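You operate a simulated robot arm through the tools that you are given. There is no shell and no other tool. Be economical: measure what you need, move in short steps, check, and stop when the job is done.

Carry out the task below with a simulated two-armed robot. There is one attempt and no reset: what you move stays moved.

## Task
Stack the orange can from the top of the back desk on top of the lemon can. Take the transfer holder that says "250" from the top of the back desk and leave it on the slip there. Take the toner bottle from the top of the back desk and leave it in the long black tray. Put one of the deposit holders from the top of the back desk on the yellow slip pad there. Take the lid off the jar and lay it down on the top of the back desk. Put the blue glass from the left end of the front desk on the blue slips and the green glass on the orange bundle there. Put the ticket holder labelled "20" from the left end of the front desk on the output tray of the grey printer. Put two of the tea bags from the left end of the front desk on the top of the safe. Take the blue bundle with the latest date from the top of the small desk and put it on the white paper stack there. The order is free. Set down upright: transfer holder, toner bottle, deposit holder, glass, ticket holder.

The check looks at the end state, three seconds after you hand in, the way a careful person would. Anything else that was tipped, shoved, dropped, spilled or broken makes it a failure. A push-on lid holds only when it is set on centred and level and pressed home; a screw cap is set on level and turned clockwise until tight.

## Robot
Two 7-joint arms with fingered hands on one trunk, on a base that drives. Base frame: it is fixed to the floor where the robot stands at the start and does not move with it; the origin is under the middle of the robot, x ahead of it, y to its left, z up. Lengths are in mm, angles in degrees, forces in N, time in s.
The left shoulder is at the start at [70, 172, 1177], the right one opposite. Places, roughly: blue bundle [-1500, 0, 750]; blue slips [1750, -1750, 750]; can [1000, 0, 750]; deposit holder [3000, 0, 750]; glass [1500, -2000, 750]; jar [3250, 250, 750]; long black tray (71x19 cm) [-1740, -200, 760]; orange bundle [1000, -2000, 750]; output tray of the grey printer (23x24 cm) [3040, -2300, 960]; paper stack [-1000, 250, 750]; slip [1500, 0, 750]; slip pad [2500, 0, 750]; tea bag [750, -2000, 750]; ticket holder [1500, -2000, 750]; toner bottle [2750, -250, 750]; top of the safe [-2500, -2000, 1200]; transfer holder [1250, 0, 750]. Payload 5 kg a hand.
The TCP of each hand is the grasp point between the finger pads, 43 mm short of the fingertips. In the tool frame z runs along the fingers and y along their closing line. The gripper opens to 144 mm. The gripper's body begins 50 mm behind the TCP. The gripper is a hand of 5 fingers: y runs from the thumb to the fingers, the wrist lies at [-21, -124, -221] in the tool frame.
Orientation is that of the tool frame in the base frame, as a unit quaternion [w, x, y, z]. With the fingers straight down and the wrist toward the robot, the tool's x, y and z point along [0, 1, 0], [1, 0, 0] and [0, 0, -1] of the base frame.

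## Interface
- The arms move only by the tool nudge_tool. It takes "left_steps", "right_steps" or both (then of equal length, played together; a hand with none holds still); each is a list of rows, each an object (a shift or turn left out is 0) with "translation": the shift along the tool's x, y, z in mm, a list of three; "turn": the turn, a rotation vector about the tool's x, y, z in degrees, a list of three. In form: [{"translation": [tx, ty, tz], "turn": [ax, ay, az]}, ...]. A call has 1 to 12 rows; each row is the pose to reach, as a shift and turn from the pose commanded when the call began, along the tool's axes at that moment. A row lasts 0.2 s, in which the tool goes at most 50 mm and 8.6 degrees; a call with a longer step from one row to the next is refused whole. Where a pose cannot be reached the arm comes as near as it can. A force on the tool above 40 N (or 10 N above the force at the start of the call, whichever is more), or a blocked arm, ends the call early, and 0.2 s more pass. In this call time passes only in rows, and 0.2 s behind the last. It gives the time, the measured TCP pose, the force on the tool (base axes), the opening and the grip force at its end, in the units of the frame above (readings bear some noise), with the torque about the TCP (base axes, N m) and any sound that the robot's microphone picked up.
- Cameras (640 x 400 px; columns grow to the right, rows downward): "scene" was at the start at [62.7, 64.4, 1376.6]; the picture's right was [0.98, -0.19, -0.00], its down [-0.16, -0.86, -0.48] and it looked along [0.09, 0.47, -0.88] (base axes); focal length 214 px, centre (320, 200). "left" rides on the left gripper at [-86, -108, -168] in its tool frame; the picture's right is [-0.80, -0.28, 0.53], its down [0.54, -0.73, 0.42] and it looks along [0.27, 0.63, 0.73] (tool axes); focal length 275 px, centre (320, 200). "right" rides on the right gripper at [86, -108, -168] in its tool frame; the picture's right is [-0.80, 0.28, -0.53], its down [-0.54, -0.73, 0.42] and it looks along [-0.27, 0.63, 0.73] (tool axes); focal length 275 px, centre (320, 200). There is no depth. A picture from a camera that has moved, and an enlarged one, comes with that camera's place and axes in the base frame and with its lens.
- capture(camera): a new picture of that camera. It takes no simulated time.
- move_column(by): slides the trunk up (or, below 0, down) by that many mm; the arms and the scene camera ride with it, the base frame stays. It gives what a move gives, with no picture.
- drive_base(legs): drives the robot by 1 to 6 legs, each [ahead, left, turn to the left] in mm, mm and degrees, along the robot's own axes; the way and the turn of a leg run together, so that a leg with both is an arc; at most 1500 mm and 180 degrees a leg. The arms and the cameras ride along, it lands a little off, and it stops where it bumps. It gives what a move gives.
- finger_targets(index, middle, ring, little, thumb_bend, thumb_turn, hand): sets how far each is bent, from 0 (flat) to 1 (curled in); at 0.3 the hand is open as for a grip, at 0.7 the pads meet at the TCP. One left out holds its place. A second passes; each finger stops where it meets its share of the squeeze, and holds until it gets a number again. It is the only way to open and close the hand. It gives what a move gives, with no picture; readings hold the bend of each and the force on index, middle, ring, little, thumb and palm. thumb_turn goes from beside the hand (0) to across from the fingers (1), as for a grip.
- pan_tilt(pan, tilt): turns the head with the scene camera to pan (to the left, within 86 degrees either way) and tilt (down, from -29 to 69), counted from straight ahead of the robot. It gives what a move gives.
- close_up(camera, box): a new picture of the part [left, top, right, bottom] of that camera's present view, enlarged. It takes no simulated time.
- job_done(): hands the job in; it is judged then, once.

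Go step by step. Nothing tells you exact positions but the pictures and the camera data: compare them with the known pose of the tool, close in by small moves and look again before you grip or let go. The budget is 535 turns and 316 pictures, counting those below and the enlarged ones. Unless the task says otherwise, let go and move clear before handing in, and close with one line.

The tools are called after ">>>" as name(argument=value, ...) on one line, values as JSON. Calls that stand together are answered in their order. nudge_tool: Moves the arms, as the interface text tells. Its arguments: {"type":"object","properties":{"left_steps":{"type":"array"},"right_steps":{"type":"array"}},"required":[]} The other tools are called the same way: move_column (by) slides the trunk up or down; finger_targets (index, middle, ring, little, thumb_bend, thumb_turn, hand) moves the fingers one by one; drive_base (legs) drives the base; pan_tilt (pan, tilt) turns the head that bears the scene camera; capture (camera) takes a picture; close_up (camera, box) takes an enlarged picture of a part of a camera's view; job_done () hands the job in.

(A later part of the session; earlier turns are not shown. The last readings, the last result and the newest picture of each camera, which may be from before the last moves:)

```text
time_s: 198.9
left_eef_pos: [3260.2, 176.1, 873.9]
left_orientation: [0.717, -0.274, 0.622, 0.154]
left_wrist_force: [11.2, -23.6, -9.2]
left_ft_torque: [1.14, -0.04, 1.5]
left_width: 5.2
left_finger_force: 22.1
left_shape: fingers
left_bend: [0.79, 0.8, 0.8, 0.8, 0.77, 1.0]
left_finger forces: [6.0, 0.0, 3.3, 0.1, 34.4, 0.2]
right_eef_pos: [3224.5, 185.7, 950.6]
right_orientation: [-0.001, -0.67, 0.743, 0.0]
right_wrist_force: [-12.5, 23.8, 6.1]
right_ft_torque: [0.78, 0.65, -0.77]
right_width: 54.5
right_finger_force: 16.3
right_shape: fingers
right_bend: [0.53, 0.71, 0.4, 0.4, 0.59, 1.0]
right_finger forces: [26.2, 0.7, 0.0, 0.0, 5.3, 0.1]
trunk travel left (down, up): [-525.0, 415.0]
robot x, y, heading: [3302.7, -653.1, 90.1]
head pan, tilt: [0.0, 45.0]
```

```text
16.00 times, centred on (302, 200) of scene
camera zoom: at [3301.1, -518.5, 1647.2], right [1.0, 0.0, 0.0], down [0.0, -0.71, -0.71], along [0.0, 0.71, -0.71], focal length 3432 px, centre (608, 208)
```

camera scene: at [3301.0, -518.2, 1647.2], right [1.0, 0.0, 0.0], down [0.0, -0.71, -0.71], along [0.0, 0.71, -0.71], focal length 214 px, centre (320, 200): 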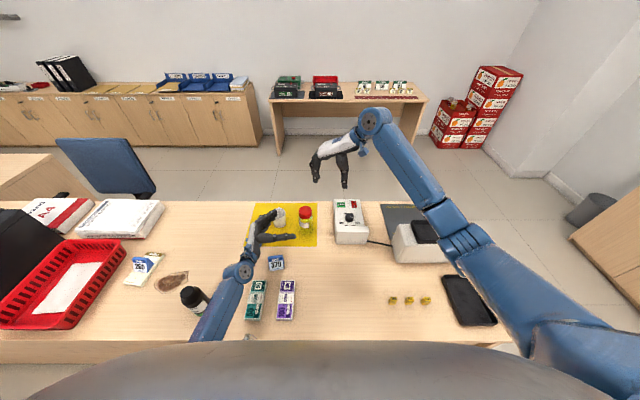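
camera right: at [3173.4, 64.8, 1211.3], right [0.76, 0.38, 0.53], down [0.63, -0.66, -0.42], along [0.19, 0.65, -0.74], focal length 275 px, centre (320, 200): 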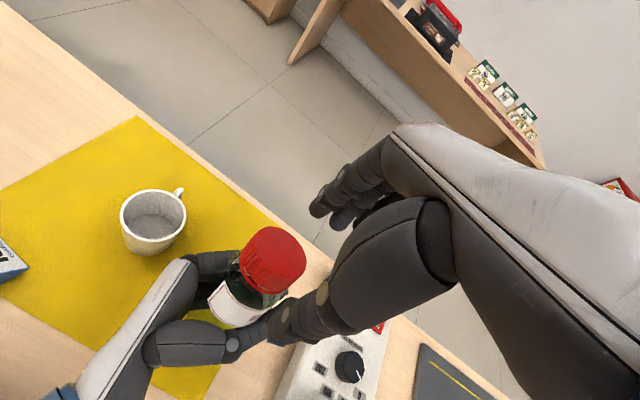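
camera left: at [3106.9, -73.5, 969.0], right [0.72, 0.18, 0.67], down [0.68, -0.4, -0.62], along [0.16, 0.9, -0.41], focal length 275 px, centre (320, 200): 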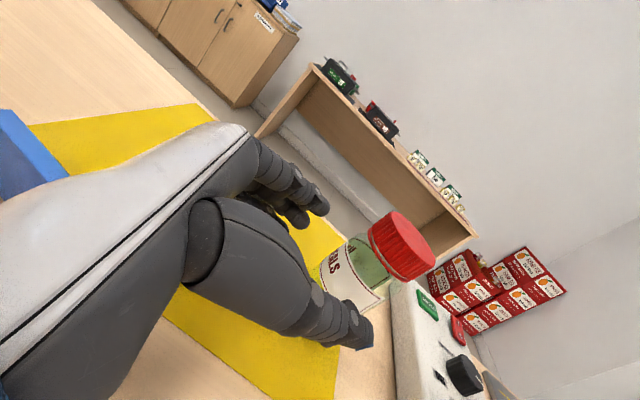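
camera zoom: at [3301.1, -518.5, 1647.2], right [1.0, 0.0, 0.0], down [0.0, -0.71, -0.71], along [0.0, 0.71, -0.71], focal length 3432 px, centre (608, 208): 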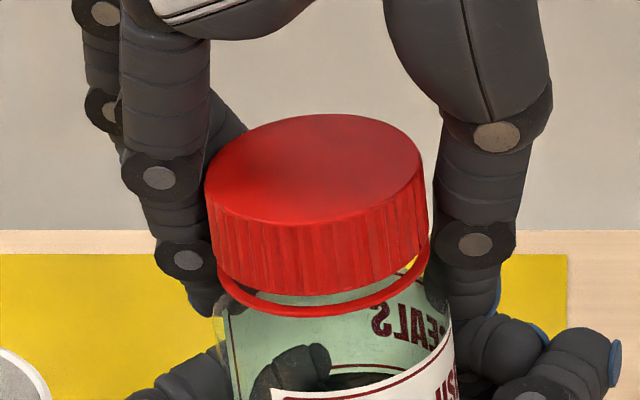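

>>> finger_targets(hand="left", index=1.0, middle=1.0, ring=1.0, little=1.0, thumb_bend=1.0)

>>> finger_targets(hand="right", index=0.44, middle=0.44, ring=0.4, little=0.4, thumb_bend=0.44, thumb_turn=0.98)

>>> nudge_tool(right_steps=[{"translation": [0, 0, 0], "turn": [0, 0, 8]}, {"translation": [0, 0, 0], "turn": [0, 0, 16]}, {"translation": [0, 0, 0], "turn": [0, 0, 24]}, {"translation": [0, 0, 0], "turn": [0, 0, 32]}, {"translation": [0, 0, 0], "turn": [0, 0, 40]}, {"translation": [0, 0, 0], "turn": [0, 0, 48]}, {"translation": [0, 0, 0], "turn": [0, 0, 56]}, {"translation": [0, 0, 0], "turn": [0, 0, 64]}, {"translation": [0, 0, 0], "turn": [0, 0, 72]}, {"translation": [0, 0, 0], "turn": [0, 0, 78]}])

>>> close_up(camera="scene", box=[270, 184, 334, 224])

>>> capture(camera="right")

```text
time_s: 199.9
left_eef_pos: [3259.2, 176.4, 875.7]
left_orientation: [0.717, -0.274, 0.622, 0.155]
left_wrist_force: [10.1, -18.6, -5.8]
left_ft_torque: [0.95, -0.25, 1.01]
left_width: 6.2
left_finger_force: 58.9
left_shape: fingers
left_bend: [0.88, 0.84, 0.85, 0.83, 0.95, 0.99]
left_finger forces: [24.6, 11.0, 13.6, 14.3, 50.4, 4.3]
right_eef_pos: [3224.9, 184.3, 950.4]
right_orientation: [-0.002, -0.669, 0.743, -0.001]
right_wrist_force: [-10.5, 19.9, 3.1]
right_ft_torque: [0.6, 0.8, -0.42]
right_width: 55.2
right_finger_force: 16.0
right_shape: fingers
right_bend: [0.53, 0.71, 0.4, 0.4, 0.58, 1.0]
right_finger forces: [22.1, 1.1, 0.0, 0.0, 8.3, 0.0]
trunk travel left (down, up): [-525.0, 415.0]
robot x, y, heading: [3302.1, -648.8, 90.0]
head pan, tilt: [0.0, 45.0]
```

```text
time_s: 200.9
left_eef_pos: [3256.4, 176.4, 875.0]
left_orientation: [0.717, -0.275, 0.622, 0.155]
left_wrist_force: [-1.4, 0.3, -3.5]
left_ft_torque: [0.08, -0.12, 0.02]
left_width: 6.3
left_finger_force: 53.9
left_shape: fingers
left_bend: [0.88, 0.85, 0.85, 0.83, 0.95, 0.99]
left_finger forces: [25.8, 7.9, 12.8, 14.0, 29.2, 19.4]
right_eef_pos: [3224.6, 183.4, 947.9]
right_orientation: [-0.002, -0.669, 0.743, -0.001]
right_wrist_force: [0.3, 0.1, 1.1]
right_ft_torque: [-0.02, 0.04, 0.0]
right_width: 99.7
right_finger_force: 0.3
right_shape: fingers
right_bend: [0.44, 0.44, 0.4, 0.4, 0.44, 0.97]
right_finger forces: [0.0, 0.1, 0.1, 0.0, 0.1, 0.0]
trunk travel left (down, up): [-525.0, 415.0]
robot x, y, heading: [3301.4, -648.8, 89.9]
head pan, tilt: [0.0, 45.0]
```

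```text
time_s: 203.1
left_eef_pos: [3257.4, 176.8, 874.1]
left_orientation: [0.717, -0.275, 0.621, 0.156]
left_wrist_force: [-6.4, 1.6, -5.3]
left_ft_torque: [0.08, -0.39, -0.37]
left_width: 6.7
left_finger_force: 40.1
left_shape: fingers
left_bend: [0.89, 0.85, 0.85, 0.83, 0.95, 0.99]
left_finger forces: [0.1, 7.4, 13.1, 14.3, 19.7, 26.4]
right_eef_pos: [3226.1, 183.5, 949.8]
right_orientation: [0.0, -0.052, 0.999, -0.002]
right_wrist_force: [6.2, -2.0, 2.4]
right_ft_torque: [-0.19, -0.26, 0.38]
right_width: 104.3
right_finger_force: 2.5
right_shape: fingers
right_bend: [0.44, 0.44, 0.4, 0.4, 0.42, 0.99]
right_finger forces: [0.1, 0.0, 0.1, 0.0, 6.0, 0.0]
trunk travel left (down, up): [-525.0, 415.0]
robot x, y, heading: [3301.8, -650.9, 89.9]
head pan, tilt: [0.0, 45.0]
```

```text
10.00 times, centred on (302, 204) of scene
camera zoom: at [3300.9, -519.2, 1647.3], right [1.0, 0.0, 0.0], down [0.0, -0.71, -0.71], along [0.0, 0.71, -0.71], focal length 2145 px, centre (500, 160)
```

zoom: 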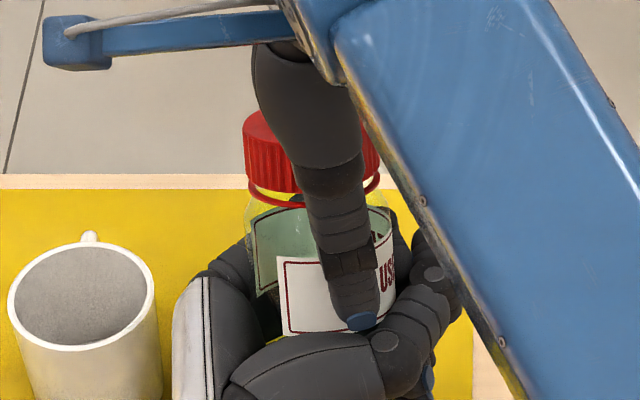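

```text
146 pictures are left
camera right: at [3153.6, 68.2, 1118.2], right [0.76, 0.37, 0.53], down [0.61, -0.67, -0.42], along [0.2, 0.65, -0.74], focal length 275 px, centre (320, 200)
```

right: 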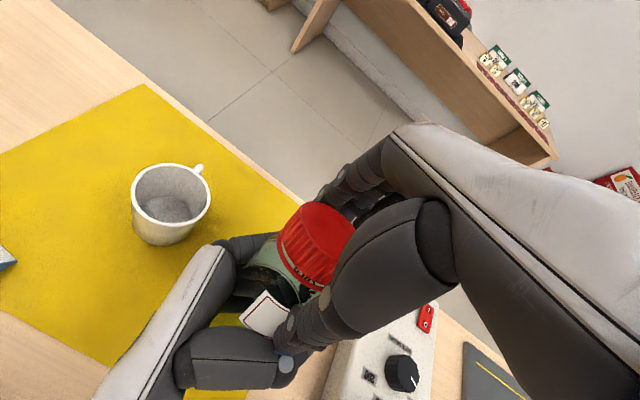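

>>> nudge_tool(right_steps=[{"translation": [5, -2, 0]}, {"translation": [12, -4, 0]}])

>>> finger_targets(hand="right", index=1.0, middle=1.0, ring=1.0, thumb_bend=1.0)

>>> close_up(camera="right", box=[180, 170, 400, 340])

```text
time_s: 203.7
left_eef_pos: [3260.0, 176.7, 873.4]
left_orientation: [0.718, -0.276, 0.621, 0.155]
left_wrist_force: [-4.4, 0.5, -6.9]
left_ft_torque: [0.33, -0.38, -0.3]
left_width: 6.5
left_finger_force: 54.3
left_shape: fingers
left_bend: [0.89, 0.85, 0.85, 0.83, 0.95, 0.99]
left_finger forces: [22.6, 7.9, 13.3, 14.2, 23.3, 26.8]
right_eef_pos: [3214.8, 178.9, 948.2]
right_orientation: [-0.001, -0.053, 0.999, -0.002]
right_wrist_force: [5.2, -0.3, 4.2]
right_ft_torque: [-0.3, -0.18, 0.21]
right_width: 104.6
right_finger_force: 0.0
right_shape: fingers
right_bend: [0.44, 0.44, 0.4, 0.4, 0.42, 0.99]
right_finger forces: [0.0, 0.0, 0.0, 0.0, 0.0, 0.0]
trunk travel left (down, up): [-525.0, 415.0]
robot x, y, heading: [3302.3, -654.9, 90.0]
head pan, tilt: [0.0, 45.0]
```

```text
time_s: 204.7
left_eef_pos: [3259.6, 176.2, 873.6]
left_orientation: [0.717, -0.276, 0.621, 0.155]
left_wrist_force: [-3.8, -6.7, -7.8]
left_ft_torque: [1.25, -0.39, 0.08]
left_width: 6.8
left_finger_force: 50.7
left_shape: fingers
left_bend: [0.89, 0.85, 0.85, 0.83, 0.95, 0.99]
left_finger forces: [0.0, 7.7, 14.9, 15.8, 33.4, 29.4]
right_eef_pos: [3214.3, 179.3, 948.8]
right_orientation: [-0.001, -0.053, 0.999, -0.003]
right_wrist_force: [3.8, 7.3, 2.9]
right_ft_torque: [-0.63, -0.15, 0.3]
right_width: 70.6
right_finger_force: 28.2
right_shape: fingers
right_bend: [0.71, 0.63, 0.73, 0.4, 0.47, 0.99]
right_finger forces: [11.0, 9.8, 9.0, 0.0, 27.6, 0.1]
trunk travel left (down, up): [-525.0, 415.0]
robot x, y, heading: [3300.9, -652.1, 90.2]
head pan, tilt: [0.0, 45.0]
```

```text
2.35 times, centred on (290, 255) of right
camera zoom: at [3141.8, 63.2, 1117.7], right [0.76, 0.37, 0.53], down [0.61, -0.67, -0.42], along [0.2, 0.65, -0.74], focal length 648 px, centre (391, 71)
```

zoom: 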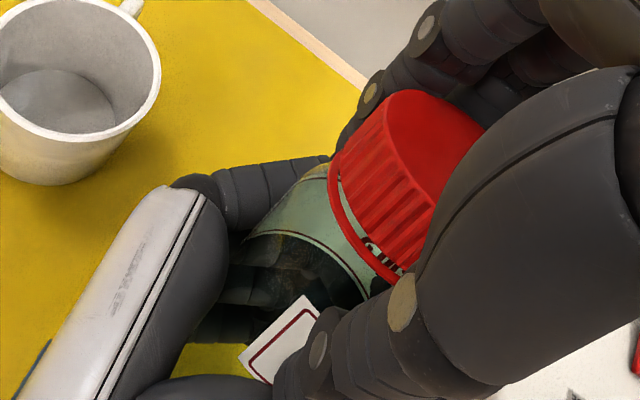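

>>> nudge_tool(right_steps=[{"turn": [0, 0, -7]}, {"turn": [0, 0, -14]}, {"turn": [0, 0, -21]}, {"turn": [0, 0, -28]}, {"turn": [0, 0, -35]}, {"turn": [0, 0, -42]}])

>>> nudge_tool(right_steps=[{"turn": [0, 0, -7]}, {"turn": [0, 0, -14]}, {"turn": [0, 0, -21]}, {"turn": [0, 0, -28]}, {"turn": [0, 0, -35]}])

>>> close_up(camera="right", box=[180, 170, 400, 340])

>>> close_up(camera="scene", box=[270, 184, 334, 224])

```text
time_s: 206.1
left_eef_pos: [3260.4, 176.2, 874.1]
left_orientation: [0.717, -0.274, 0.622, 0.155]
left_wrist_force: [7.4, -6.0, -5.0]
left_ft_torque: [0.53, 0.08, 2.06]
left_width: 7.6
left_finger_force: 45.1
left_shape: fingers
left_bend: [0.89, 0.85, 0.85, 0.83, 0.95, 0.99]
left_finger forces: [0.0, 7.8, 16.2, 16.6, 27.7, 21.7]
right_eef_pos: [3214.6, 178.1, 949.0]
right_orientation: [-0.003, -0.407, 0.913, -0.001]
right_wrist_force: [-6.9, 5.6, 2.2]
right_ft_torque: [-0.02, 0.28, -1.81]
right_width: 67.9
right_finger_force: 32.3
right_shape: fingers
right_bend: [0.54, 0.64, 0.74, 0.4, 0.53, 0.89]
right_finger forces: [18.8, 15.8, 0.0, 0.1, 29.8, 0.1]
trunk travel left (down, up): [-525.0, 415.0]
robot x, y, heading: [3302.4, -650.8, 90.2]
head pan, tilt: [0.0, 45.0]
```

```text
time_s: 207.5
left_eef_pos: [3260.8, 175.7, 874.2]
left_orientation: [0.717, -0.274, 0.622, 0.155]
left_wrist_force: [4.6, -19.2, 5.6]
left_ft_torque: [0.97, 0.66, 1.51]
left_width: 8.3
left_finger_force: 55.6
left_shape: fingers
left_bend: [0.89, 0.85, 0.85, 0.83, 0.96, 0.99]
left_finger forces: [0.0, 8.5, 19.5, 13.2, 47.7, 23.2]
right_eef_pos: [3215.1, 182.4, 950.2]
right_orientation: [0.0, -0.662, 0.75, 0.002]
right_wrist_force: [-3.6, 18.6, -9.2]
right_ft_torque: [0.66, 0.0, -0.66]
right_width: 59.7
right_finger_force: 18.6
right_shape: fingers
right_bend: [0.52, 0.71, 0.74, 0.4, 0.56, 0.99]
right_finger forces: [19.4, 7.4, 0.0, 0.0, 9.7, 0.0]
trunk travel left (down, up): [-525.0, 415.0]
robot x, y, heading: [3302.1, -651.8, 90.0]
head pan, tilt: [0.0, 45.0]
stopped in row 5 (right hand): the force on the tool passed its limit at 40 N (the readings are from after the stop); the commanded pose is now the measured one
```

```text
2.35 times, centred on (290, 255) of right
camera zoom: at [3314.1, 83.5, 1117.9], right [-0.18, 0.82, 0.54], down [0.79, 0.45, -0.42], along [-0.59, 0.35, -0.73], focal length 648 px, centre (391, 71)
```

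zoom: 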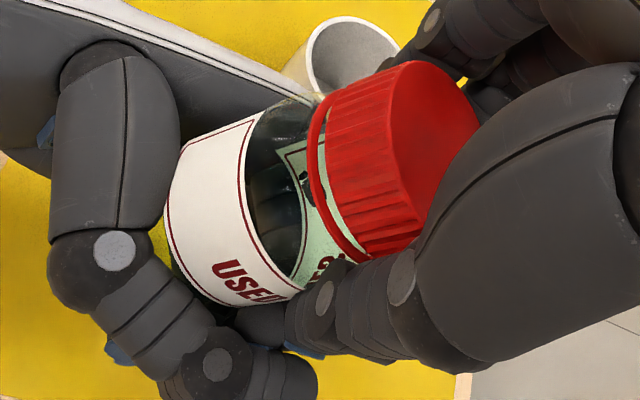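

```text
10.00 times, centred on (302, 204) of scene
camera zoom: at [3301.7, -519.2, 1647.3], right [1.0, 0.0, 0.0], down [0.0, -0.71, -0.71], along [0.0, 0.71, -0.71], focal length 2145 px, centre (500, 160)
```

zoom: 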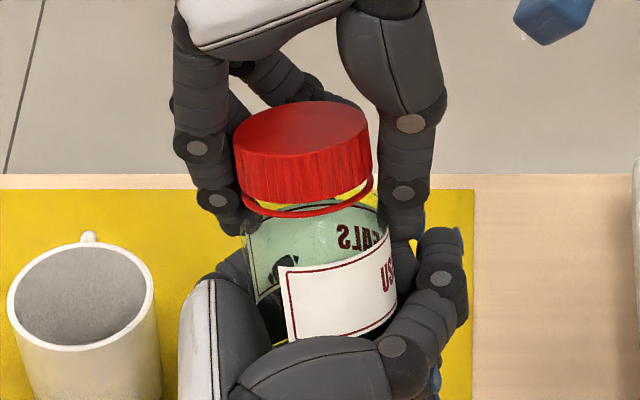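

>>> finger_targets(hand="right", index=0.44, middle=0.44, ring=0.4, little=0.4, thumb_bend=0.42, thumb_turn=0.98)

>>> nudge_tool(right_steps=[{"translation": [0, 0, 0], "turn": [0, 0, 8]}, {"translation": [0, 0, 0], "turn": [0, 0, 16]}, {"translation": [0, 0, 0], "turn": [0, 0, 24]}, {"translation": [0, 0, 0], "turn": [0, 0, 32]}, {"translation": [0, 0, 0], "turn": [0, 0, 40]}, {"translation": [0, 0, 0], "turn": [0, 0, 48]}, {"translation": [0, 0, 0], "turn": [0, 0, 56]}, {"translation": [0, 0, 0], "turn": [0, 0, 64]}, {"translation": [0, 0, 0], "turn": [0, 0, 72]}, {"translation": [0, 0, 0], "turn": [0, 0, 77]}])

>>> finger_targets(hand="right", index=1.0, middle=1.0, ring=1.0, thumb_bend=1.0)

>>> nudge_tool(right_steps=[{"turn": [0, 0, -7]}, {"turn": [0, 0, -14]}, {"turn": [0, 0, -21]}, {"turn": [0, 0, -28]}, {"turn": [0, 0, -35]}, {"turn": [0, 0, -42]}, {"turn": [0, 0, -49]}, {"turn": [0, 0, -56]}, {"turn": [0, 0, -63]}])

>>> close_up(camera="scene", box=[270, 184, 334, 224])

```text
time_s: 208.5
left_eef_pos: [3259.8, 175.4, 873.6]
left_orientation: [0.717, -0.275, 0.621, 0.156]
left_wrist_force: [0.2, 0.6, -2.6]
left_ft_torque: [0.07, -0.11, -0.01]
left_width: 8.1
left_finger_force: 46.3
left_shape: fingers
left_bend: [0.89, 0.85, 0.85, 0.83, 0.96, 0.99]
left_finger forces: [1.0, 9.0, 16.6, 14.2, 26.3, 24.6]
right_eef_pos: [3214.9, 181.8, 949.6]
right_orientation: [-0.002, -0.663, 0.749, 0.001]
right_wrist_force: [-0.9, -0.2, 0.3]
right_ft_torque: [-0.02, 0.0, 0.0]
right_width: 103.2
right_finger_force: 0.1
right_shape: fingers
right_bend: [0.44, 0.44, 0.4, 0.4, 0.42, 0.97]
right_finger forces: [0.1, 0.0, 0.0, 0.0, 0.0, 0.1]
trunk travel left (down, up): [-525.0, 415.0]
robot x, y, heading: [3298.6, -648.5, 90.3]
head pan, tilt: [0.0, 45.0]
```

```text
time_s: 210.7
left_eef_pos: [3258.7, 175.6, 873.7]
left_orientation: [0.717, -0.274, 0.622, 0.155]
left_wrist_force: [-1.8, 1.3, -2.7]
left_ft_torque: [0.08, -0.27, -0.14]
left_width: 8.3
left_finger_force: 46.1
left_shape: fingers
left_bend: [0.89, 0.85, 0.85, 0.83, 0.96, 0.99]
left_finger forces: [1.3, 9.6, 16.8, 14.2, 25.7, 24.9]
right_eef_pos: [3214.3, 180.0, 949.8]
right_orientation: [-0.001, -0.052, 0.999, 0.001]
right_wrist_force: [2.1, -1.4, 1.8]
right_ft_torque: [-0.13, -0.04, 0.12]
right_width: 107.0
right_finger_force: 1.2
right_shape: fingers
right_bend: [0.44, 0.44, 0.4, 0.4, 0.4, 0.98]
right_finger forces: [0.1, 0.1, 0.1, 0.0, 2.7, 0.0]
trunk travel left (down, up): [-525.0, 415.0]
robot x, y, heading: [3304.1, -653.6, 89.8]
head pan, tilt: [0.0, 45.0]
```

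```text
time_s: 211.7
left_eef_pos: [3260.8, 176.5, 873.9]
left_orientation: [0.717, -0.274, 0.621, 0.155]
left_wrist_force: [-2.8, 2.1, -2.9]
left_ft_torque: [0.87, -0.1, 0.08]
left_width: 8.2
left_finger_force: 50.1
left_shape: fingers
left_bend: [0.89, 0.85, 0.85, 0.83, 0.95, 0.99]
left_finger forces: [0.8, 9.8, 18.9, 14.0, 30.3, 25.5]
right_eef_pos: [3215.0, 180.8, 950.1]
right_orientation: [-0.003, -0.052, 0.999, 0.0]
right_wrist_force: [2.3, -1.3, 1.2]
right_ft_torque: [-0.97, -0.25, -0.16]
right_width: 70.9
right_finger_force: 23.7
right_shape: fingers
right_bend: [0.71, 0.65, 1.0, 0.4, 0.46, 0.99]
right_finger forces: [12.2, 9.9, 0.1, 0.0, 25.6, 0.0]
trunk travel left (down, up): [-525.0, 415.0]
robot x, y, heading: [3301.8, -649.9, 90.1]
head pan, tilt: [0.0, 45.0]
```

```text
time_s: 213.7
left_eef_pos: [3261.2, 175.5, 871.8]
left_orientation: [0.717, -0.274, 0.622, 0.153]
left_wrist_force: [2.4, -38.7, -0.7]
left_ft_torque: [2.23, 0.37, 2.74]
left_width: 8.9
left_finger_force: 64.4
left_shape: fingers
left_bend: [0.89, 0.85, 0.85, 0.83, 0.97, 1.0]
left_finger forces: [1.2, 11.1, 24.8, 10.1, 62.4, 18.9]
right_eef_pos: [3214.8, 183.8, 951.1]
right_orientation: [-0.001, -0.566, 0.824, 0.002]
right_wrist_force: [-2.3, 38.4, 0.4]
right_ft_torque: [0.96, -0.23, -1.03]
right_width: 55.9
right_finger_force: 22.8
right_shape: fingers
right_bend: [0.53, 0.71, 1.0, 0.4, 0.55, 1.0]
right_finger forces: [32.5, 5.9, 0.0, 0.0, 6.5, 0.1]
trunk travel left (down, up): [-525.0, 415.0]
robot x, y, heading: [3302.0, -649.0, 90.0]
head pan, tilt: [0.0, 45.0]
```

```text
10.00 times, centred on (302, 204) of scene
camera zoom: at [3301.4, -518.5, 1647.2], right [1.0, 0.0, 0.0], down [0.0, -0.71, -0.71], along [0.0, 0.71, -0.71], focal length 2145 px, centre (500, 160)
```

zoom: 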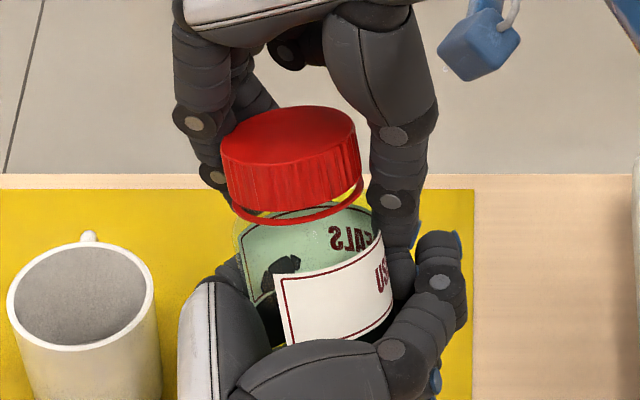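

The lid axis lies ~9 mm nearer the thumb than my rotation axis. I regrip centred.

>>> finger_targets(hand="right", index=0.42, middle=0.42, ring=0.4, little=0.4, thumb_bend=0.38, thumb_turn=0.98)

>>> nudge_tool(right_steps=[{"translation": [0, 0, 0], "turn": [0, 0, 8]}, {"translation": [0, 0, 0], "turn": [0, 0, 16]}, {"translation": [0, 0, 0], "turn": [0, 0, 24]}, {"translation": [0, 0, 0], "turn": [0, 0, 32]}, {"translation": [0, 0, 0], "turn": [0, 0, 40]}, {"translation": [0, 0, 0], "turn": [0, 0, 48]}, {"translation": [0, 0, 0], "turn": [0, 0, 56]}, {"translation": [0, 0, 0], "turn": [0, 0, 63]}])

>>> nudge_tool(right_steps=[{"translation": [0, -5, 0]}, {"translation": [0, -9, 0]}])

>>> capture(camera="right")

>>> close_up(camera="scene", box=[270, 184, 334, 224])

```text
time_s: 214.7
left_eef_pos: [3259.4, 175.0, 874.4]
left_orientation: [0.717, -0.273, 0.622, 0.156]
left_wrist_force: [-0.3, 0.1, -2.8]
left_ft_torque: [0.06, -0.11, 0.01]
left_width: 8.7
left_finger_force: 50.8
left_shape: fingers
left_bend: [0.89, 0.85, 0.85, 0.83, 0.96, 0.99]
left_finger forces: [5.4, 11.7, 20.0, 10.9, 31.2, 22.1]
right_eef_pos: [3215.1, 180.8, 950.0]
right_orientation: [-0.001, -0.567, 0.824, 0.001]
right_wrist_force: [-0.3, 0.2, 0.1]
right_ft_torque: [0.02, -0.01, 0.0]
right_width: 114.2
right_finger_force: 0.0
right_shape: fingers
right_bend: [0.42, 0.42, 0.4, 0.4, 0.38, 0.97]
right_finger forces: [0.0, 0.0, 0.0, 0.0, 0.0, 0.0]
trunk travel left (down, up): [-525.0, 415.0]
robot x, y, heading: [3302.9, -649.9, 90.0]
head pan, tilt: [0.0, 45.0]
```

```text
time_s: 216.5
left_eef_pos: [3258.9, 174.9, 873.8]
left_orientation: [0.717, -0.275, 0.621, 0.156]
left_wrist_force: [0.2, -0.3, -3.2]
left_ft_torque: [0.12, -0.17, 0.0]
left_width: 8.8
left_finger_force: 51.1
left_shape: fingers
left_bend: [0.89, 0.85, 0.85, 0.83, 0.96, 0.99]
left_finger forces: [5.6, 11.7, 20.1, 10.8, 31.5, 22.0]
right_eef_pos: [3215.0, 181.5, 950.1]
right_orientation: [-0.002, -0.052, 0.999, 0.0]
right_wrist_force: [-0.3, -0.3, 0.8]
right_ft_torque: [-0.03, -0.06, 0.08]
right_width: 114.6
right_finger_force: 0.1
right_shape: fingers
right_bend: [0.42, 0.42, 0.4, 0.4, 0.38, 0.97]
right_finger forces: [0.0, 0.0, 0.0, 0.0, 0.1, 0.0]
trunk travel left (down, up): [-525.0, 415.0]
robot x, y, heading: [3302.3, -652.8, 90.0]
head pan, tilt: [0.0, 45.0]
```

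```text
time_s: 217.1
left_eef_pos: [3259.2, 174.7, 873.2]
left_orientation: [0.717, -0.275, 0.621, 0.155]
left_wrist_force: [-0.2, -2.1, -4.3]
left_ft_torque: [0.22, -0.17, 0.07]
left_width: 8.8
left_finger_force: 51.0
left_shape: fingers
left_bend: [0.89, 0.85, 0.85, 0.83, 0.96, 0.99]
left_finger forces: [5.5, 11.8, 20.1, 10.7, 32.8, 22.0]
right_eef_pos: [3215.3, 173.7, 949.8]
right_orientation: [-0.002, -0.053, 0.999, 0.001]
right_wrist_force: [0.5, 1.3, 2.1]
right_ft_torque: [-0.03, 0.0, -0.02]
right_width: 113.6
right_finger_force: 0.1
right_shape: fingers
right_bend: [0.42, 0.42, 0.4, 0.4, 0.39, 0.97]
right_finger forces: [0.0, 0.1, 0.0, 0.0, 0.0, 0.0]
trunk travel left (down, up): [-525.0, 415.0]
robot x, y, heading: [3303.6, -651.7, 90.1]
head pan, tilt: [0.0, 45.0]
```

```text
141 pictures are left
camera right: at [3143.0, 57.7, 1118.5], right [0.76, 0.36, 0.53], down [0.61, -0.67, -0.43], along [0.2, 0.65, -0.73], focal length 275 px, centre (320, 200)
```

right: 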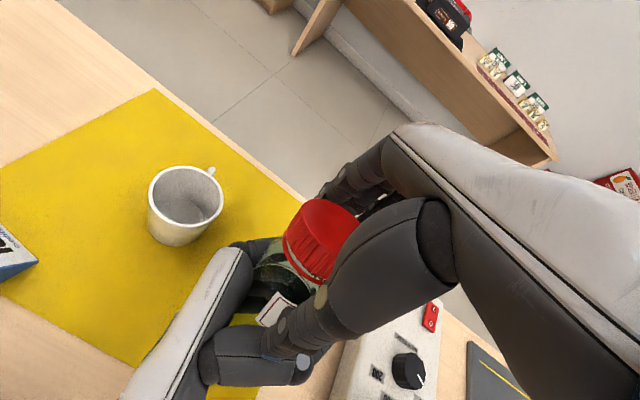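

```text
10.00 times, centred on (302, 204) of scene
camera zoom: at [3301.3, -519.2, 1647.3], right [1.0, 0.0, 0.0], down [0.0, -0.71, -0.71], along [0.0, 0.71, -0.71], focal length 2145 px, centre (500, 160)
```

zoom: 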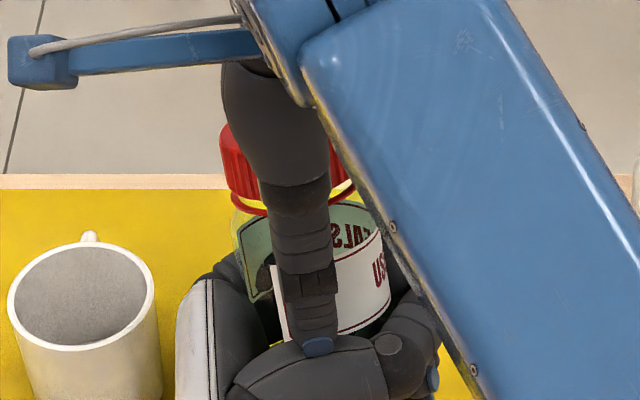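

>>> nudge_tool(right_steps=[{"translation": [8, 0, 0]}])

>>> finger_targets(hand="right", index=1.0, middle=1.0, ring=1.0, thumb_bend=1.0)

```text
time_s: 217.5
left_eef_pos: [3259.0, 175.2, 873.3]
left_orientation: [0.717, -0.275, 0.621, 0.155]
left_wrist_force: [-1.9, -1.4, -5.1]
left_ft_torque: [0.29, -0.32, -0.1]
left_width: 9.0
left_finger_force: 52.5
left_shape: fingers
left_bend: [0.89, 0.85, 0.85, 0.83, 0.96, 0.99]
left_finger forces: [5.5, 11.7, 20.1, 10.8, 33.9, 22.0]
right_eef_pos: [3208.3, 173.3, 948.8]
right_orientation: [-0.002, -0.052, 0.999, 0.0]
right_wrist_force: [2.1, 1.0, 2.1]
right_ft_torque: [-0.11, -0.1, 0.15]
right_width: 114.0
right_finger_force: 0.0
right_shape: fingers
right_bend: [0.42, 0.42, 0.4, 0.4, 0.38, 0.97]
right_finger forces: [0.1, 0.1, 0.0, 0.0, 0.1, 0.1]
trunk travel left (down, up): [-525.0, 415.0]
robot x, y, heading: [3298.8, -650.6, 89.8]
head pan, tilt: [0.0, 45.0]
```

```text
time_s: 218.5
left_eef_pos: [3259.0, 176.0, 873.6]
left_orientation: [0.717, -0.274, 0.621, 0.155]
left_wrist_force: [-3.4, -13.3, -1.2]
left_ft_torque: [1.39, -0.14, 0.55]
left_width: 8.9
left_finger_force: 58.3
left_shape: fingers
left_bend: [0.89, 0.85, 0.85, 0.83, 0.96, 0.99]
left_finger forces: [2.8, 11.2, 24.3, 10.5, 45.4, 22.0]
right_eef_pos: [3208.2, 172.8, 949.2]
right_orientation: [-0.002, -0.052, 0.999, 0.001]
right_wrist_force: [2.1, 12.7, 0.0]
right_ft_torque: [-0.33, -0.08, 0.11]
right_width: 70.6
right_finger_force: 27.1
right_shape: fingers
right_bend: [0.71, 0.62, 0.73, 0.4, 0.48, 0.98]
right_finger forces: [12.1, 9.7, 11.2, 0.1, 21.0, 0.0]
trunk travel left (down, up): [-525.0, 415.0]
robot x, y, heading: [3300.9, -653.9, 90.0]
head pan, tilt: [0.0, 45.0]
```

>>> nudge_tool(right_steps=[{"translation": [0, 3, 0], "turn": [0, 0, -6]}, {"translation": [0, 3, 0], "turn": [0, 0, -12]}, {"translation": [0, 3, 0], "turn": [0, 0, -18]}, {"translation": [0, 3, 0], "turn": [0, 0, -24]}, {"translation": [0, 3, 0], "turn": [0, 0, -30]}, {"translation": [0, 3, 0], "turn": [0, 0, -36]}, {"translation": [0, 3, 0], "turn": [0, 0, -42]}])

>>> close_up(camera="scene", box=[284, 190, 316, 210])

```text
time_s: 220.1
left_eef_pos: [3260.7, 175.8, 874.5]
left_orientation: [0.718, -0.274, 0.621, 0.155]
left_wrist_force: [7.7, 0.5, -2.8]
left_ft_torque: [0.33, 0.22, 1.52]
left_width: 8.7
left_finger_force: 51.4
left_shape: fingers
left_bend: [0.89, 0.85, 0.85, 0.83, 0.96, 0.99]
left_finger forces: [6.7, 13.1, 20.9, 10.2, 32.7, 19.7]
right_eef_pos: [3206.5, 173.8, 950.4]
right_orientation: [-0.002, -0.407, 0.913, 0.001]
right_wrist_force: [-9.2, -0.8, 0.3]
right_ft_torque: [-0.24, 0.29, -1.54]
right_width: 65.3
right_finger_force: 26.9
right_shape: fingers
right_bend: [0.71, 0.63, 0.75, 0.4, 0.52, 0.9]
right_finger forces: [13.9, 12.2, 0.7, 0.0, 26.3, 0.0]
trunk travel left (down, up): [-525.0, 415.0]
robot x, y, heading: [3305.3, -650.6, 89.9]
head pan, tilt: [0.0, 45.0]
```

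```text
16.00 times, centred on (300, 200) of scene
camera zoom: at [3301.9, -518.6, 1647.2], right [1.0, 0.0, 0.0], down [0.0, -0.71, -0.71], along [0.0, 0.71, -0.71], focal length 3432 px, centre (640, 200)
```

zoom: 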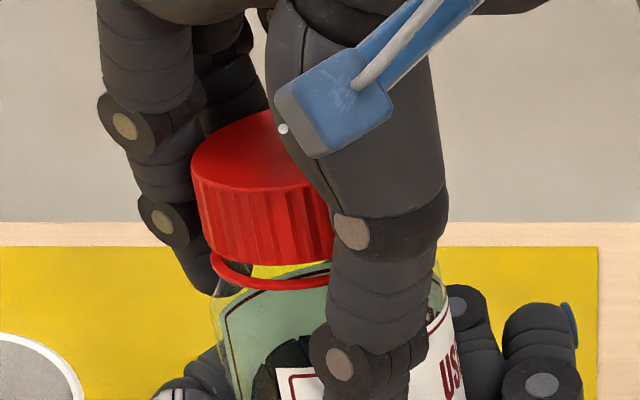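

>>> nudge_tool(right_steps=[{"turn": [0, 0, -6]}, {"turn": [0, 0, -12]}, {"turn": [0, 0, -18]}, {"turn": [0, 0, -24]}, {"turn": [0, 0, -30]}, {"turn": [0, 0, -36]}, {"turn": [0, 0, -42]}, {"turn": [0, 0, -48]}])

>>> close_up(camera="scene", box=[284, 190, 316, 210])

```text
time_s: 221.8
left_eef_pos: [3261.9, 173.8, 873.0]
left_orientation: [0.717, -0.273, 0.623, 0.154]
left_wrist_force: [6.0, -17.7, 5.8]
left_ft_torque: [0.92, 0.75, 1.53]
left_width: 8.8
left_finger_force: 58.5
left_shape: fingers
left_bend: [0.89, 0.85, 0.85, 0.83, 0.97, 0.99]
left_finger forces: [3.3, 11.9, 22.5, 9.9, 50.5, 19.2]
right_eef_pos: [3208.1, 179.4, 950.7]
right_orientation: [-0.002, 0.714, -0.7, -0.004]
right_wrist_force: [-6.6, 18.2, -6.3]
right_ft_torque: [0.62, 0.04, -0.62]
right_width: 62.1
right_finger_force: 17.1
right_shape: fingers
right_bend: [0.51, 0.66, 0.75, 0.4, 0.54, 0.99]
right_finger forces: [18.2, 7.0, 0.0, 0.0, 8.9, 0.0]
trunk travel left (down, up): [-525.0, 415.0]
robot x, y, heading: [3302.5, -653.3, 89.8]
head pan, tilt: [0.0, 45.0]
stopped in row 8 (left hand): the force on the tool passed its limit at 41 N (the readings are from after the stop); the commanded pose is now the measured one
```

```text
16.00 times, centred on (300, 200) of scene
camera zoom: at [3301.2, -518.8, 1647.2], right [1.0, 0.0, 0.0], down [0.0, -0.71, -0.71], along [0.0, 0.71, -0.71], focal length 3432 px, centre (640, 200)
```

zoom: 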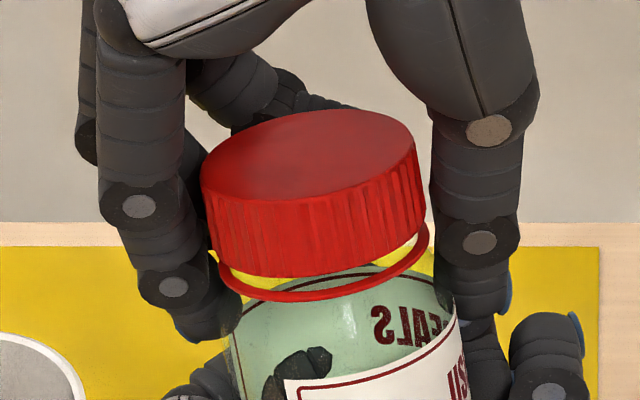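

>>> finger_targets(hand="right", index=0.42, middle=0.42, ring=0.4, little=0.4, thumb_bend=0.38, thumb_turn=0.98)

>>> nudge_tool(right_steps=[{"turn": [0, 0, 8]}, {"turn": [0, 0, 16]}, {"turn": [0, 0, 24]}, {"turn": [0, 0, 32]}, {"turn": [0, 0, 40]}, {"turn": [0, 0, 48]}, {"turn": [0, 0, 56]}, {"turn": [0, 0, 64]}, {"turn": [0, 0, 72]}, {"turn": [0, 0, 80]}])

>>> finger_targets(hand="right", index=1.0, middle=1.0, ring=1.0, thumb_bend=1.0)

>>> nudge_tool(right_steps=[{"turn": [0, 0, -7]}, {"turn": [0, 0, -14]}, {"turn": [0, 0, -21]}, {"turn": [0, 0, -28]}, {"turn": [0, 0, -35]}, {"turn": [0, 0, -42]}, {"turn": [0, 0, -49]}, {"turn": [0, 0, -56]}, {"turn": [0, 0, -63]}, {"turn": [0, 0, -70]}])

>>> close_up(camera="scene", box=[284, 190, 316, 210])

```text
time_s: 222.8
left_eef_pos: [3261.1, 174.2, 873.2]
left_orientation: [0.717, -0.274, 0.622, 0.153]
left_wrist_force: [0.6, 0.0, -3.3]
left_ft_torque: [0.04, -0.13, -0.02]
left_width: 9.2
left_finger_force: 54.1
left_shape: fingers
left_bend: [0.89, 0.85, 0.85, 0.83, 0.96, 0.99]
left_finger forces: [7.5, 12.4, 21.0, 10.4, 36.6, 21.6]
right_eef_pos: [3208.5, 178.3, 950.8]
right_orientation: [-0.001, 0.715, -0.699, -0.003]
right_wrist_force: [-0.7, 0.3, 0.0]
right_ft_torque: [0.01, 0.01, 0.01]
right_width: 114.4
right_finger_force: 0.1
right_shape: fingers
right_bend: [0.42, 0.42, 0.4, 0.4, 0.38, 0.97]
right_finger forces: [0.0, 0.0, 0.1, 0.0, 0.1, 0.0]
trunk travel left (down, up): [-525.0, 415.0]
robot x, y, heading: [3297.7, -648.7, 90.0]
head pan, tilt: [0.0, 45.0]
```

```text
time_s: 225.0
left_eef_pos: [3260.1, 173.0, 872.7]
left_orientation: [0.717, -0.274, 0.622, 0.154]
left_wrist_force: [0.2, -0.1, -2.7]
left_ft_torque: [0.1, -0.14, 0.02]
left_width: 9.2
left_finger_force: 55.1
left_shape: fingers
left_bend: [0.89, 0.85, 0.85, 0.83, 0.96, 0.99]
left_finger forces: [7.6, 12.5, 21.0, 10.3, 36.6, 21.6]
right_eef_pos: [3208.6, 177.3, 951.1]
right_orientation: [-0.001, -0.098, 0.995, 0.005]
right_wrist_force: [0.7, 0.0, 0.7]
right_ft_torque: [-0.01, 0.01, -0.01]
right_width: 114.0
right_finger_force: 0.0
right_shape: fingers
right_bend: [0.42, 0.42, 0.4, 0.4, 0.38, 0.97]
right_finger forces: [0.0, 0.0, 0.1, 0.0, 0.0, 0.0]
trunk travel left (down, up): [-525.0, 415.0]
robot x, y, heading: [3304.8, -653.9, 90.1]
head pan, tilt: [0.0, 45.0]
```

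```text
time_s: 226.0
left_eef_pos: [3260.1, 173.4, 872.3]
left_orientation: [0.717, -0.273, 0.622, 0.153]
left_wrist_force: [0.8, -8.1, 1.2]
left_ft_torque: [0.96, 0.22, 0.74]
left_width: 9.4
left_finger_force: 60.9
left_shape: fingers
left_bend: [0.89, 0.85, 0.85, 0.83, 0.96, 0.99]
left_finger forces: [5.0, 12.5, 24.6, 10.1, 47.1, 22.0]
right_eef_pos: [3208.6, 176.0, 952.3]
right_orientation: [0.0, -0.098, 0.995, 0.004]
right_wrist_force: [-0.1, 9.3, -0.7]
right_ft_torque: [-0.2, -0.12, -0.26]
right_width: 70.8
right_finger_force: 18.6
right_shape: fingers
right_bend: [0.6, 0.65, 1.0, 0.4, 0.45, 0.98]
right_finger forces: [12.3, 10.6, 0.0, 0.1, 14.1, 0.1]
trunk travel left (down, up): [-525.0, 415.0]
robot x, y, heading: [3303.6, -650.8, 90.2]
head pan, tilt: [0.0, 45.0]
```

```text
time_s: 228.1
left_eef_pos: [3262.5, 172.2, 869.6]
left_orientation: [0.717, -0.273, 0.623, 0.153]
left_wrist_force: [3.4, -22.6, 5.2]
left_ft_torque: [1.13, 0.7, 1.71]
left_width: 9.1
left_finger_force: 63.8
left_shape: fingers
left_bend: [0.89, 0.85, 0.85, 0.83, 0.97, 0.99]
left_finger forces: [4.1, 12.4, 24.4, 10.2, 55.5, 20.8]
right_eef_pos: [3210.5, 182.3, 953.3]
right_orientation: [0.005, -0.62, 0.784, 0.009]
right_wrist_force: [-4.4, 22.6, -5.2]
right_ft_torque: [0.88, -0.03, -0.55]
right_width: 58.8
right_finger_force: 13.7
right_shape: fingers
right_bend: [0.57, 0.71, 1.0, 0.4, 0.51, 1.0]
right_finger forces: [21.4, 0.7, 0.0, 0.0, 4.2, 0.1]
trunk travel left (down, up): [-525.0, 415.0]
robot x, y, heading: [3301.1, -653.1, 89.9]
head pan, tilt: [0.0, 45.0]
stopped in row 10 (left hand): the force on the tool passed its limit at 40 N (the readings are from after the stop); the commanded pose is now the measured one
```

```text
16.00 times, centred on (300, 200) of scene
camera zoom: at [3301.4, -518.6, 1647.2], right [1.0, 0.0, 0.0], down [0.0, -0.71, -0.71], along [0.0, 0.71, -0.71], focal length 3432 px, centre (640, 200)
```

zoom: 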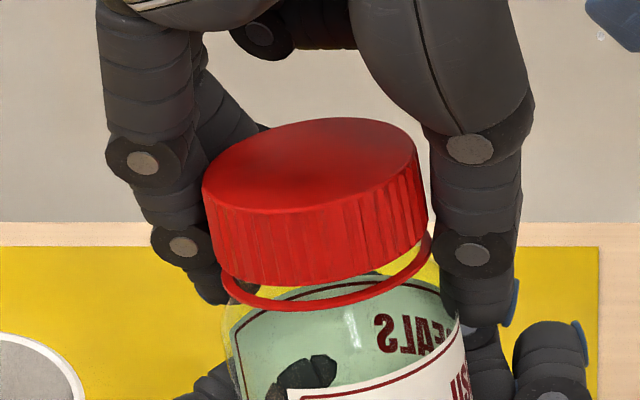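

>>> finger_targets(hand="right", index=0.42, middle=0.42, ring=0.4, little=0.4, thumb_bend=0.38, thumb_turn=0.98)

>>> close_up(camera="scene", box=[284, 190, 316, 210])

```text
time_s: 229.1
left_eef_pos: [3262.1, 173.1, 871.5]
left_orientation: [0.717, -0.274, 0.622, 0.154]
left_wrist_force: [-0.4, 0.2, -3.3]
left_ft_torque: [0.1, -0.12, -0.03]
left_width: 9.1
left_finger_force: 57.9
left_shape: fingers
left_bend: [0.89, 0.85, 0.85, 0.83, 0.96, 0.99]
left_finger forces: [8.8, 13.0, 21.9, 10.3, 38.7, 22.8]
right_eef_pos: [3209.2, 180.2, 953.4]
right_orientation: [0.002, -0.621, 0.784, 0.005]
right_wrist_force: [0.1, 0.0, -0.2]
right_ft_torque: [0.02, 0.02, 0.01]
right_width: 113.9
right_finger_force: 0.1
right_shape: fingers
right_bend: [0.42, 0.42, 0.4, 0.4, 0.38, 0.97]
right_finger forces: [0.0, 0.0, 0.0, 0.0, 0.1, 0.1]
trunk travel left (down, up): [-525.0, 415.0]
robot x, y, heading: [3303.8, -650.0, 89.9]
head pan, tilt: [0.0, 45.0]
```

```text
16.00 times, centred on (300, 200) of scene
camera zoom: at [3301.5, -518.9, 1647.3], right [1.0, 0.0, 0.0], down [0.0, -0.71, -0.71], along [0.0, 0.71, -0.71], focal length 3432 px, centre (640, 200)
```

zoom: 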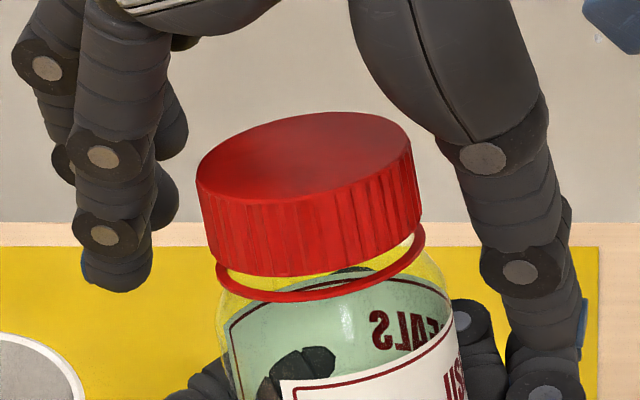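

The lid isn't turning at all even at 2 Nm, so it may well be a push-on lid; with this much firmer left hold I test a straight pull.

>>> finger_targets(hand="right", index=1.0, middle=1.0, ring=1.0, little=1.0, thumb_bend=1.0)

>>> nudge_tool(right_steps=[{"translation": [0, 0, -3]}, {"translation": [0, 0, -6]}, {"translation": [0, 0, -9]}, {"translation": [0, 0, -12]}, {"translation": [0, 0, -15]}])

>>> close_up(camera="scene", box=[284, 190, 316, 210])

```text
time_s: 230.1
left_eef_pos: [3261.8, 171.8, 871.2]
left_orientation: [0.716, -0.274, 0.624, 0.154]
left_wrist_force: [-3.5, -8.8, 1.4]
left_ft_torque: [0.57, 0.1, 0.7]
left_width: 9.1
left_finger_force: 61.7
left_shape: fingers
left_bend: [0.89, 0.85, 0.85, 0.83, 0.96, 0.99]
left_finger forces: [7.2, 12.7, 24.0, 9.7, 46.2, 23.7]
right_eef_pos: [3209.7, 180.2, 952.8]
right_orientation: [0.004, -0.62, 0.784, 0.006]
right_wrist_force: [4.0, 8.8, -1.7]
right_ft_torque: [0.23, -0.34, -0.19]
right_width: 62.3
right_finger_force: 18.7
right_shape: fingers
right_bend: [0.57, 0.71, 1.0, 1.0, 0.55, 0.99]
right_finger forces: [11.8, 9.3, 0.0, 0.0, 16.9, 0.0]
trunk travel left (down, up): [-525.0, 415.0]
robot x, y, heading: [3302.0, -653.1, 90.3]
head pan, tilt: [0.0, 45.0]
```

```text
time_s: 231.3
left_eef_pos: [3261.3, 172.5, 873.4]
left_orientation: [0.717, -0.272, 0.623, 0.155]
left_wrist_force: [-2.9, -14.1, 31.4]
left_ft_torque: [1.31, 2.01, 0.81]
left_width: 9.4
left_finger_force: 70.4
left_shape: fingers
left_bend: [0.89, 0.85, 0.85, 0.83, 0.96, 0.99]
left_finger forces: [2.6, 12.8, 30.6, 8.1, 65.9, 21.9]
right_eef_pos: [3209.4, 177.3, 965.4]
right_orientation: [0.003, -0.621, 0.784, 0.005]
right_wrist_force: [2.4, 14.6, -34.5]
right_ft_torque: [0.24, -0.52, -0.09]
right_width: 60.2
right_finger_force: 22.1
right_shape: fingers
right_bend: [0.57, 0.69, 1.0, 1.0, 0.55, 1.0]
right_finger forces: [10.2, 21.1, 0.1, 0.0, 12.7, 0.0]
trunk travel left (down, up): [-525.0, 415.0]
robot x, y, heading: [3299.9, -651.4, 90.1]
head pan, tilt: [0.0, 45.0]
```

```text
16.00 times, centred on (300, 200) of scene
camera zoom: at [3301.6, -519.0, 1647.3], right [1.0, 0.0, 0.0], down [0.0, -0.71, -0.71], along [0.0, 0.71, -0.71], focal length 3432 px, centre (640, 200)
```

zoom: 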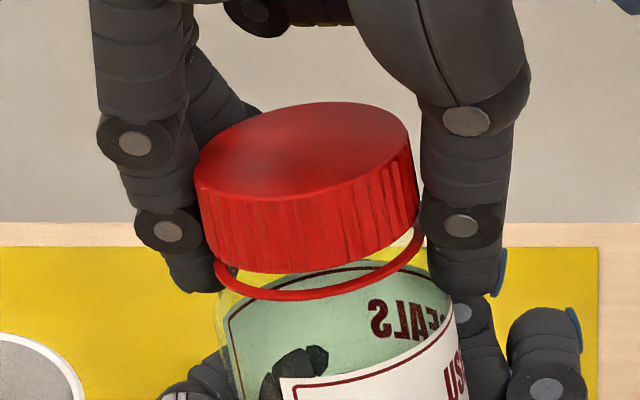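

>>> nudge_tool(right_steps=[{"translation": [0, 0, -2]}, {"translation": [0, 0, -4]}, {"translation": [0, 0, -6]}, {"translation": [0, 0, -8]}])

>>> close_up(camera="scene", box=[284, 188, 316, 208])

```text
time_s: 232.3
left_eef_pos: [3262.9, 171.9, 871.3]
left_orientation: [0.718, -0.273, 0.622, 0.153]
left_wrist_force: [0.1, -14.6, 30.3]
left_ft_torque: [1.44, 1.74, 0.76]
left_width: 9.5
left_finger_force: 72.0
left_shape: fingers
left_bend: [0.89, 0.85, 0.85, 0.83, 0.96, 0.99]
left_finger forces: [1.9, 12.9, 33.0, 8.1, 67.6, 20.7]
right_eef_pos: [3208.8, 180.3, 975.7]
right_orientation: [0.003, -0.621, 0.784, 0.008]
right_wrist_force: [0.2, 14.0, -33.2]
right_ft_torque: [0.41, 0.0, 0.01]
right_width: 56.5
right_finger_force: 22.3
right_shape: fingers
right_bend: [0.57, 0.68, 1.0, 1.0, 0.57, 1.0]
right_finger forces: [11.4, 18.7, 0.0, 0.0, 14.4, 0.0]
trunk travel left (down, up): [-525.0, 415.0]
robot x, y, heading: [3301.1, -651.4, 89.7]
head pan, tilt: [0.0, 45.0]
```

```text
16.00 times, centred on (300, 198) of scene
camera zoom: at [3301.5, -519.1, 1647.3], right [1.0, 0.0, 0.0], down [0.0, -0.71, -0.71], along [0.0, 0.71, -0.71], focal length 3432 px, centre (640, 232)
```

zoom: 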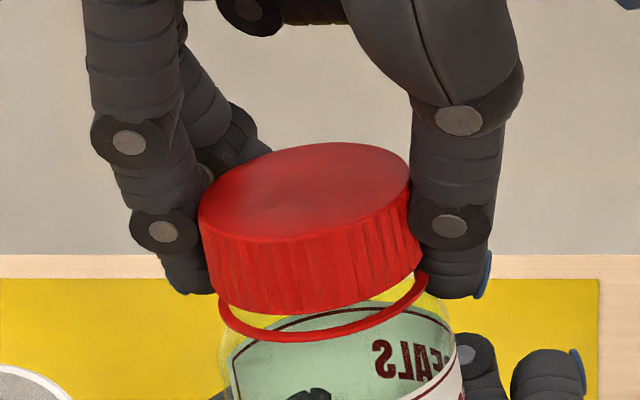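

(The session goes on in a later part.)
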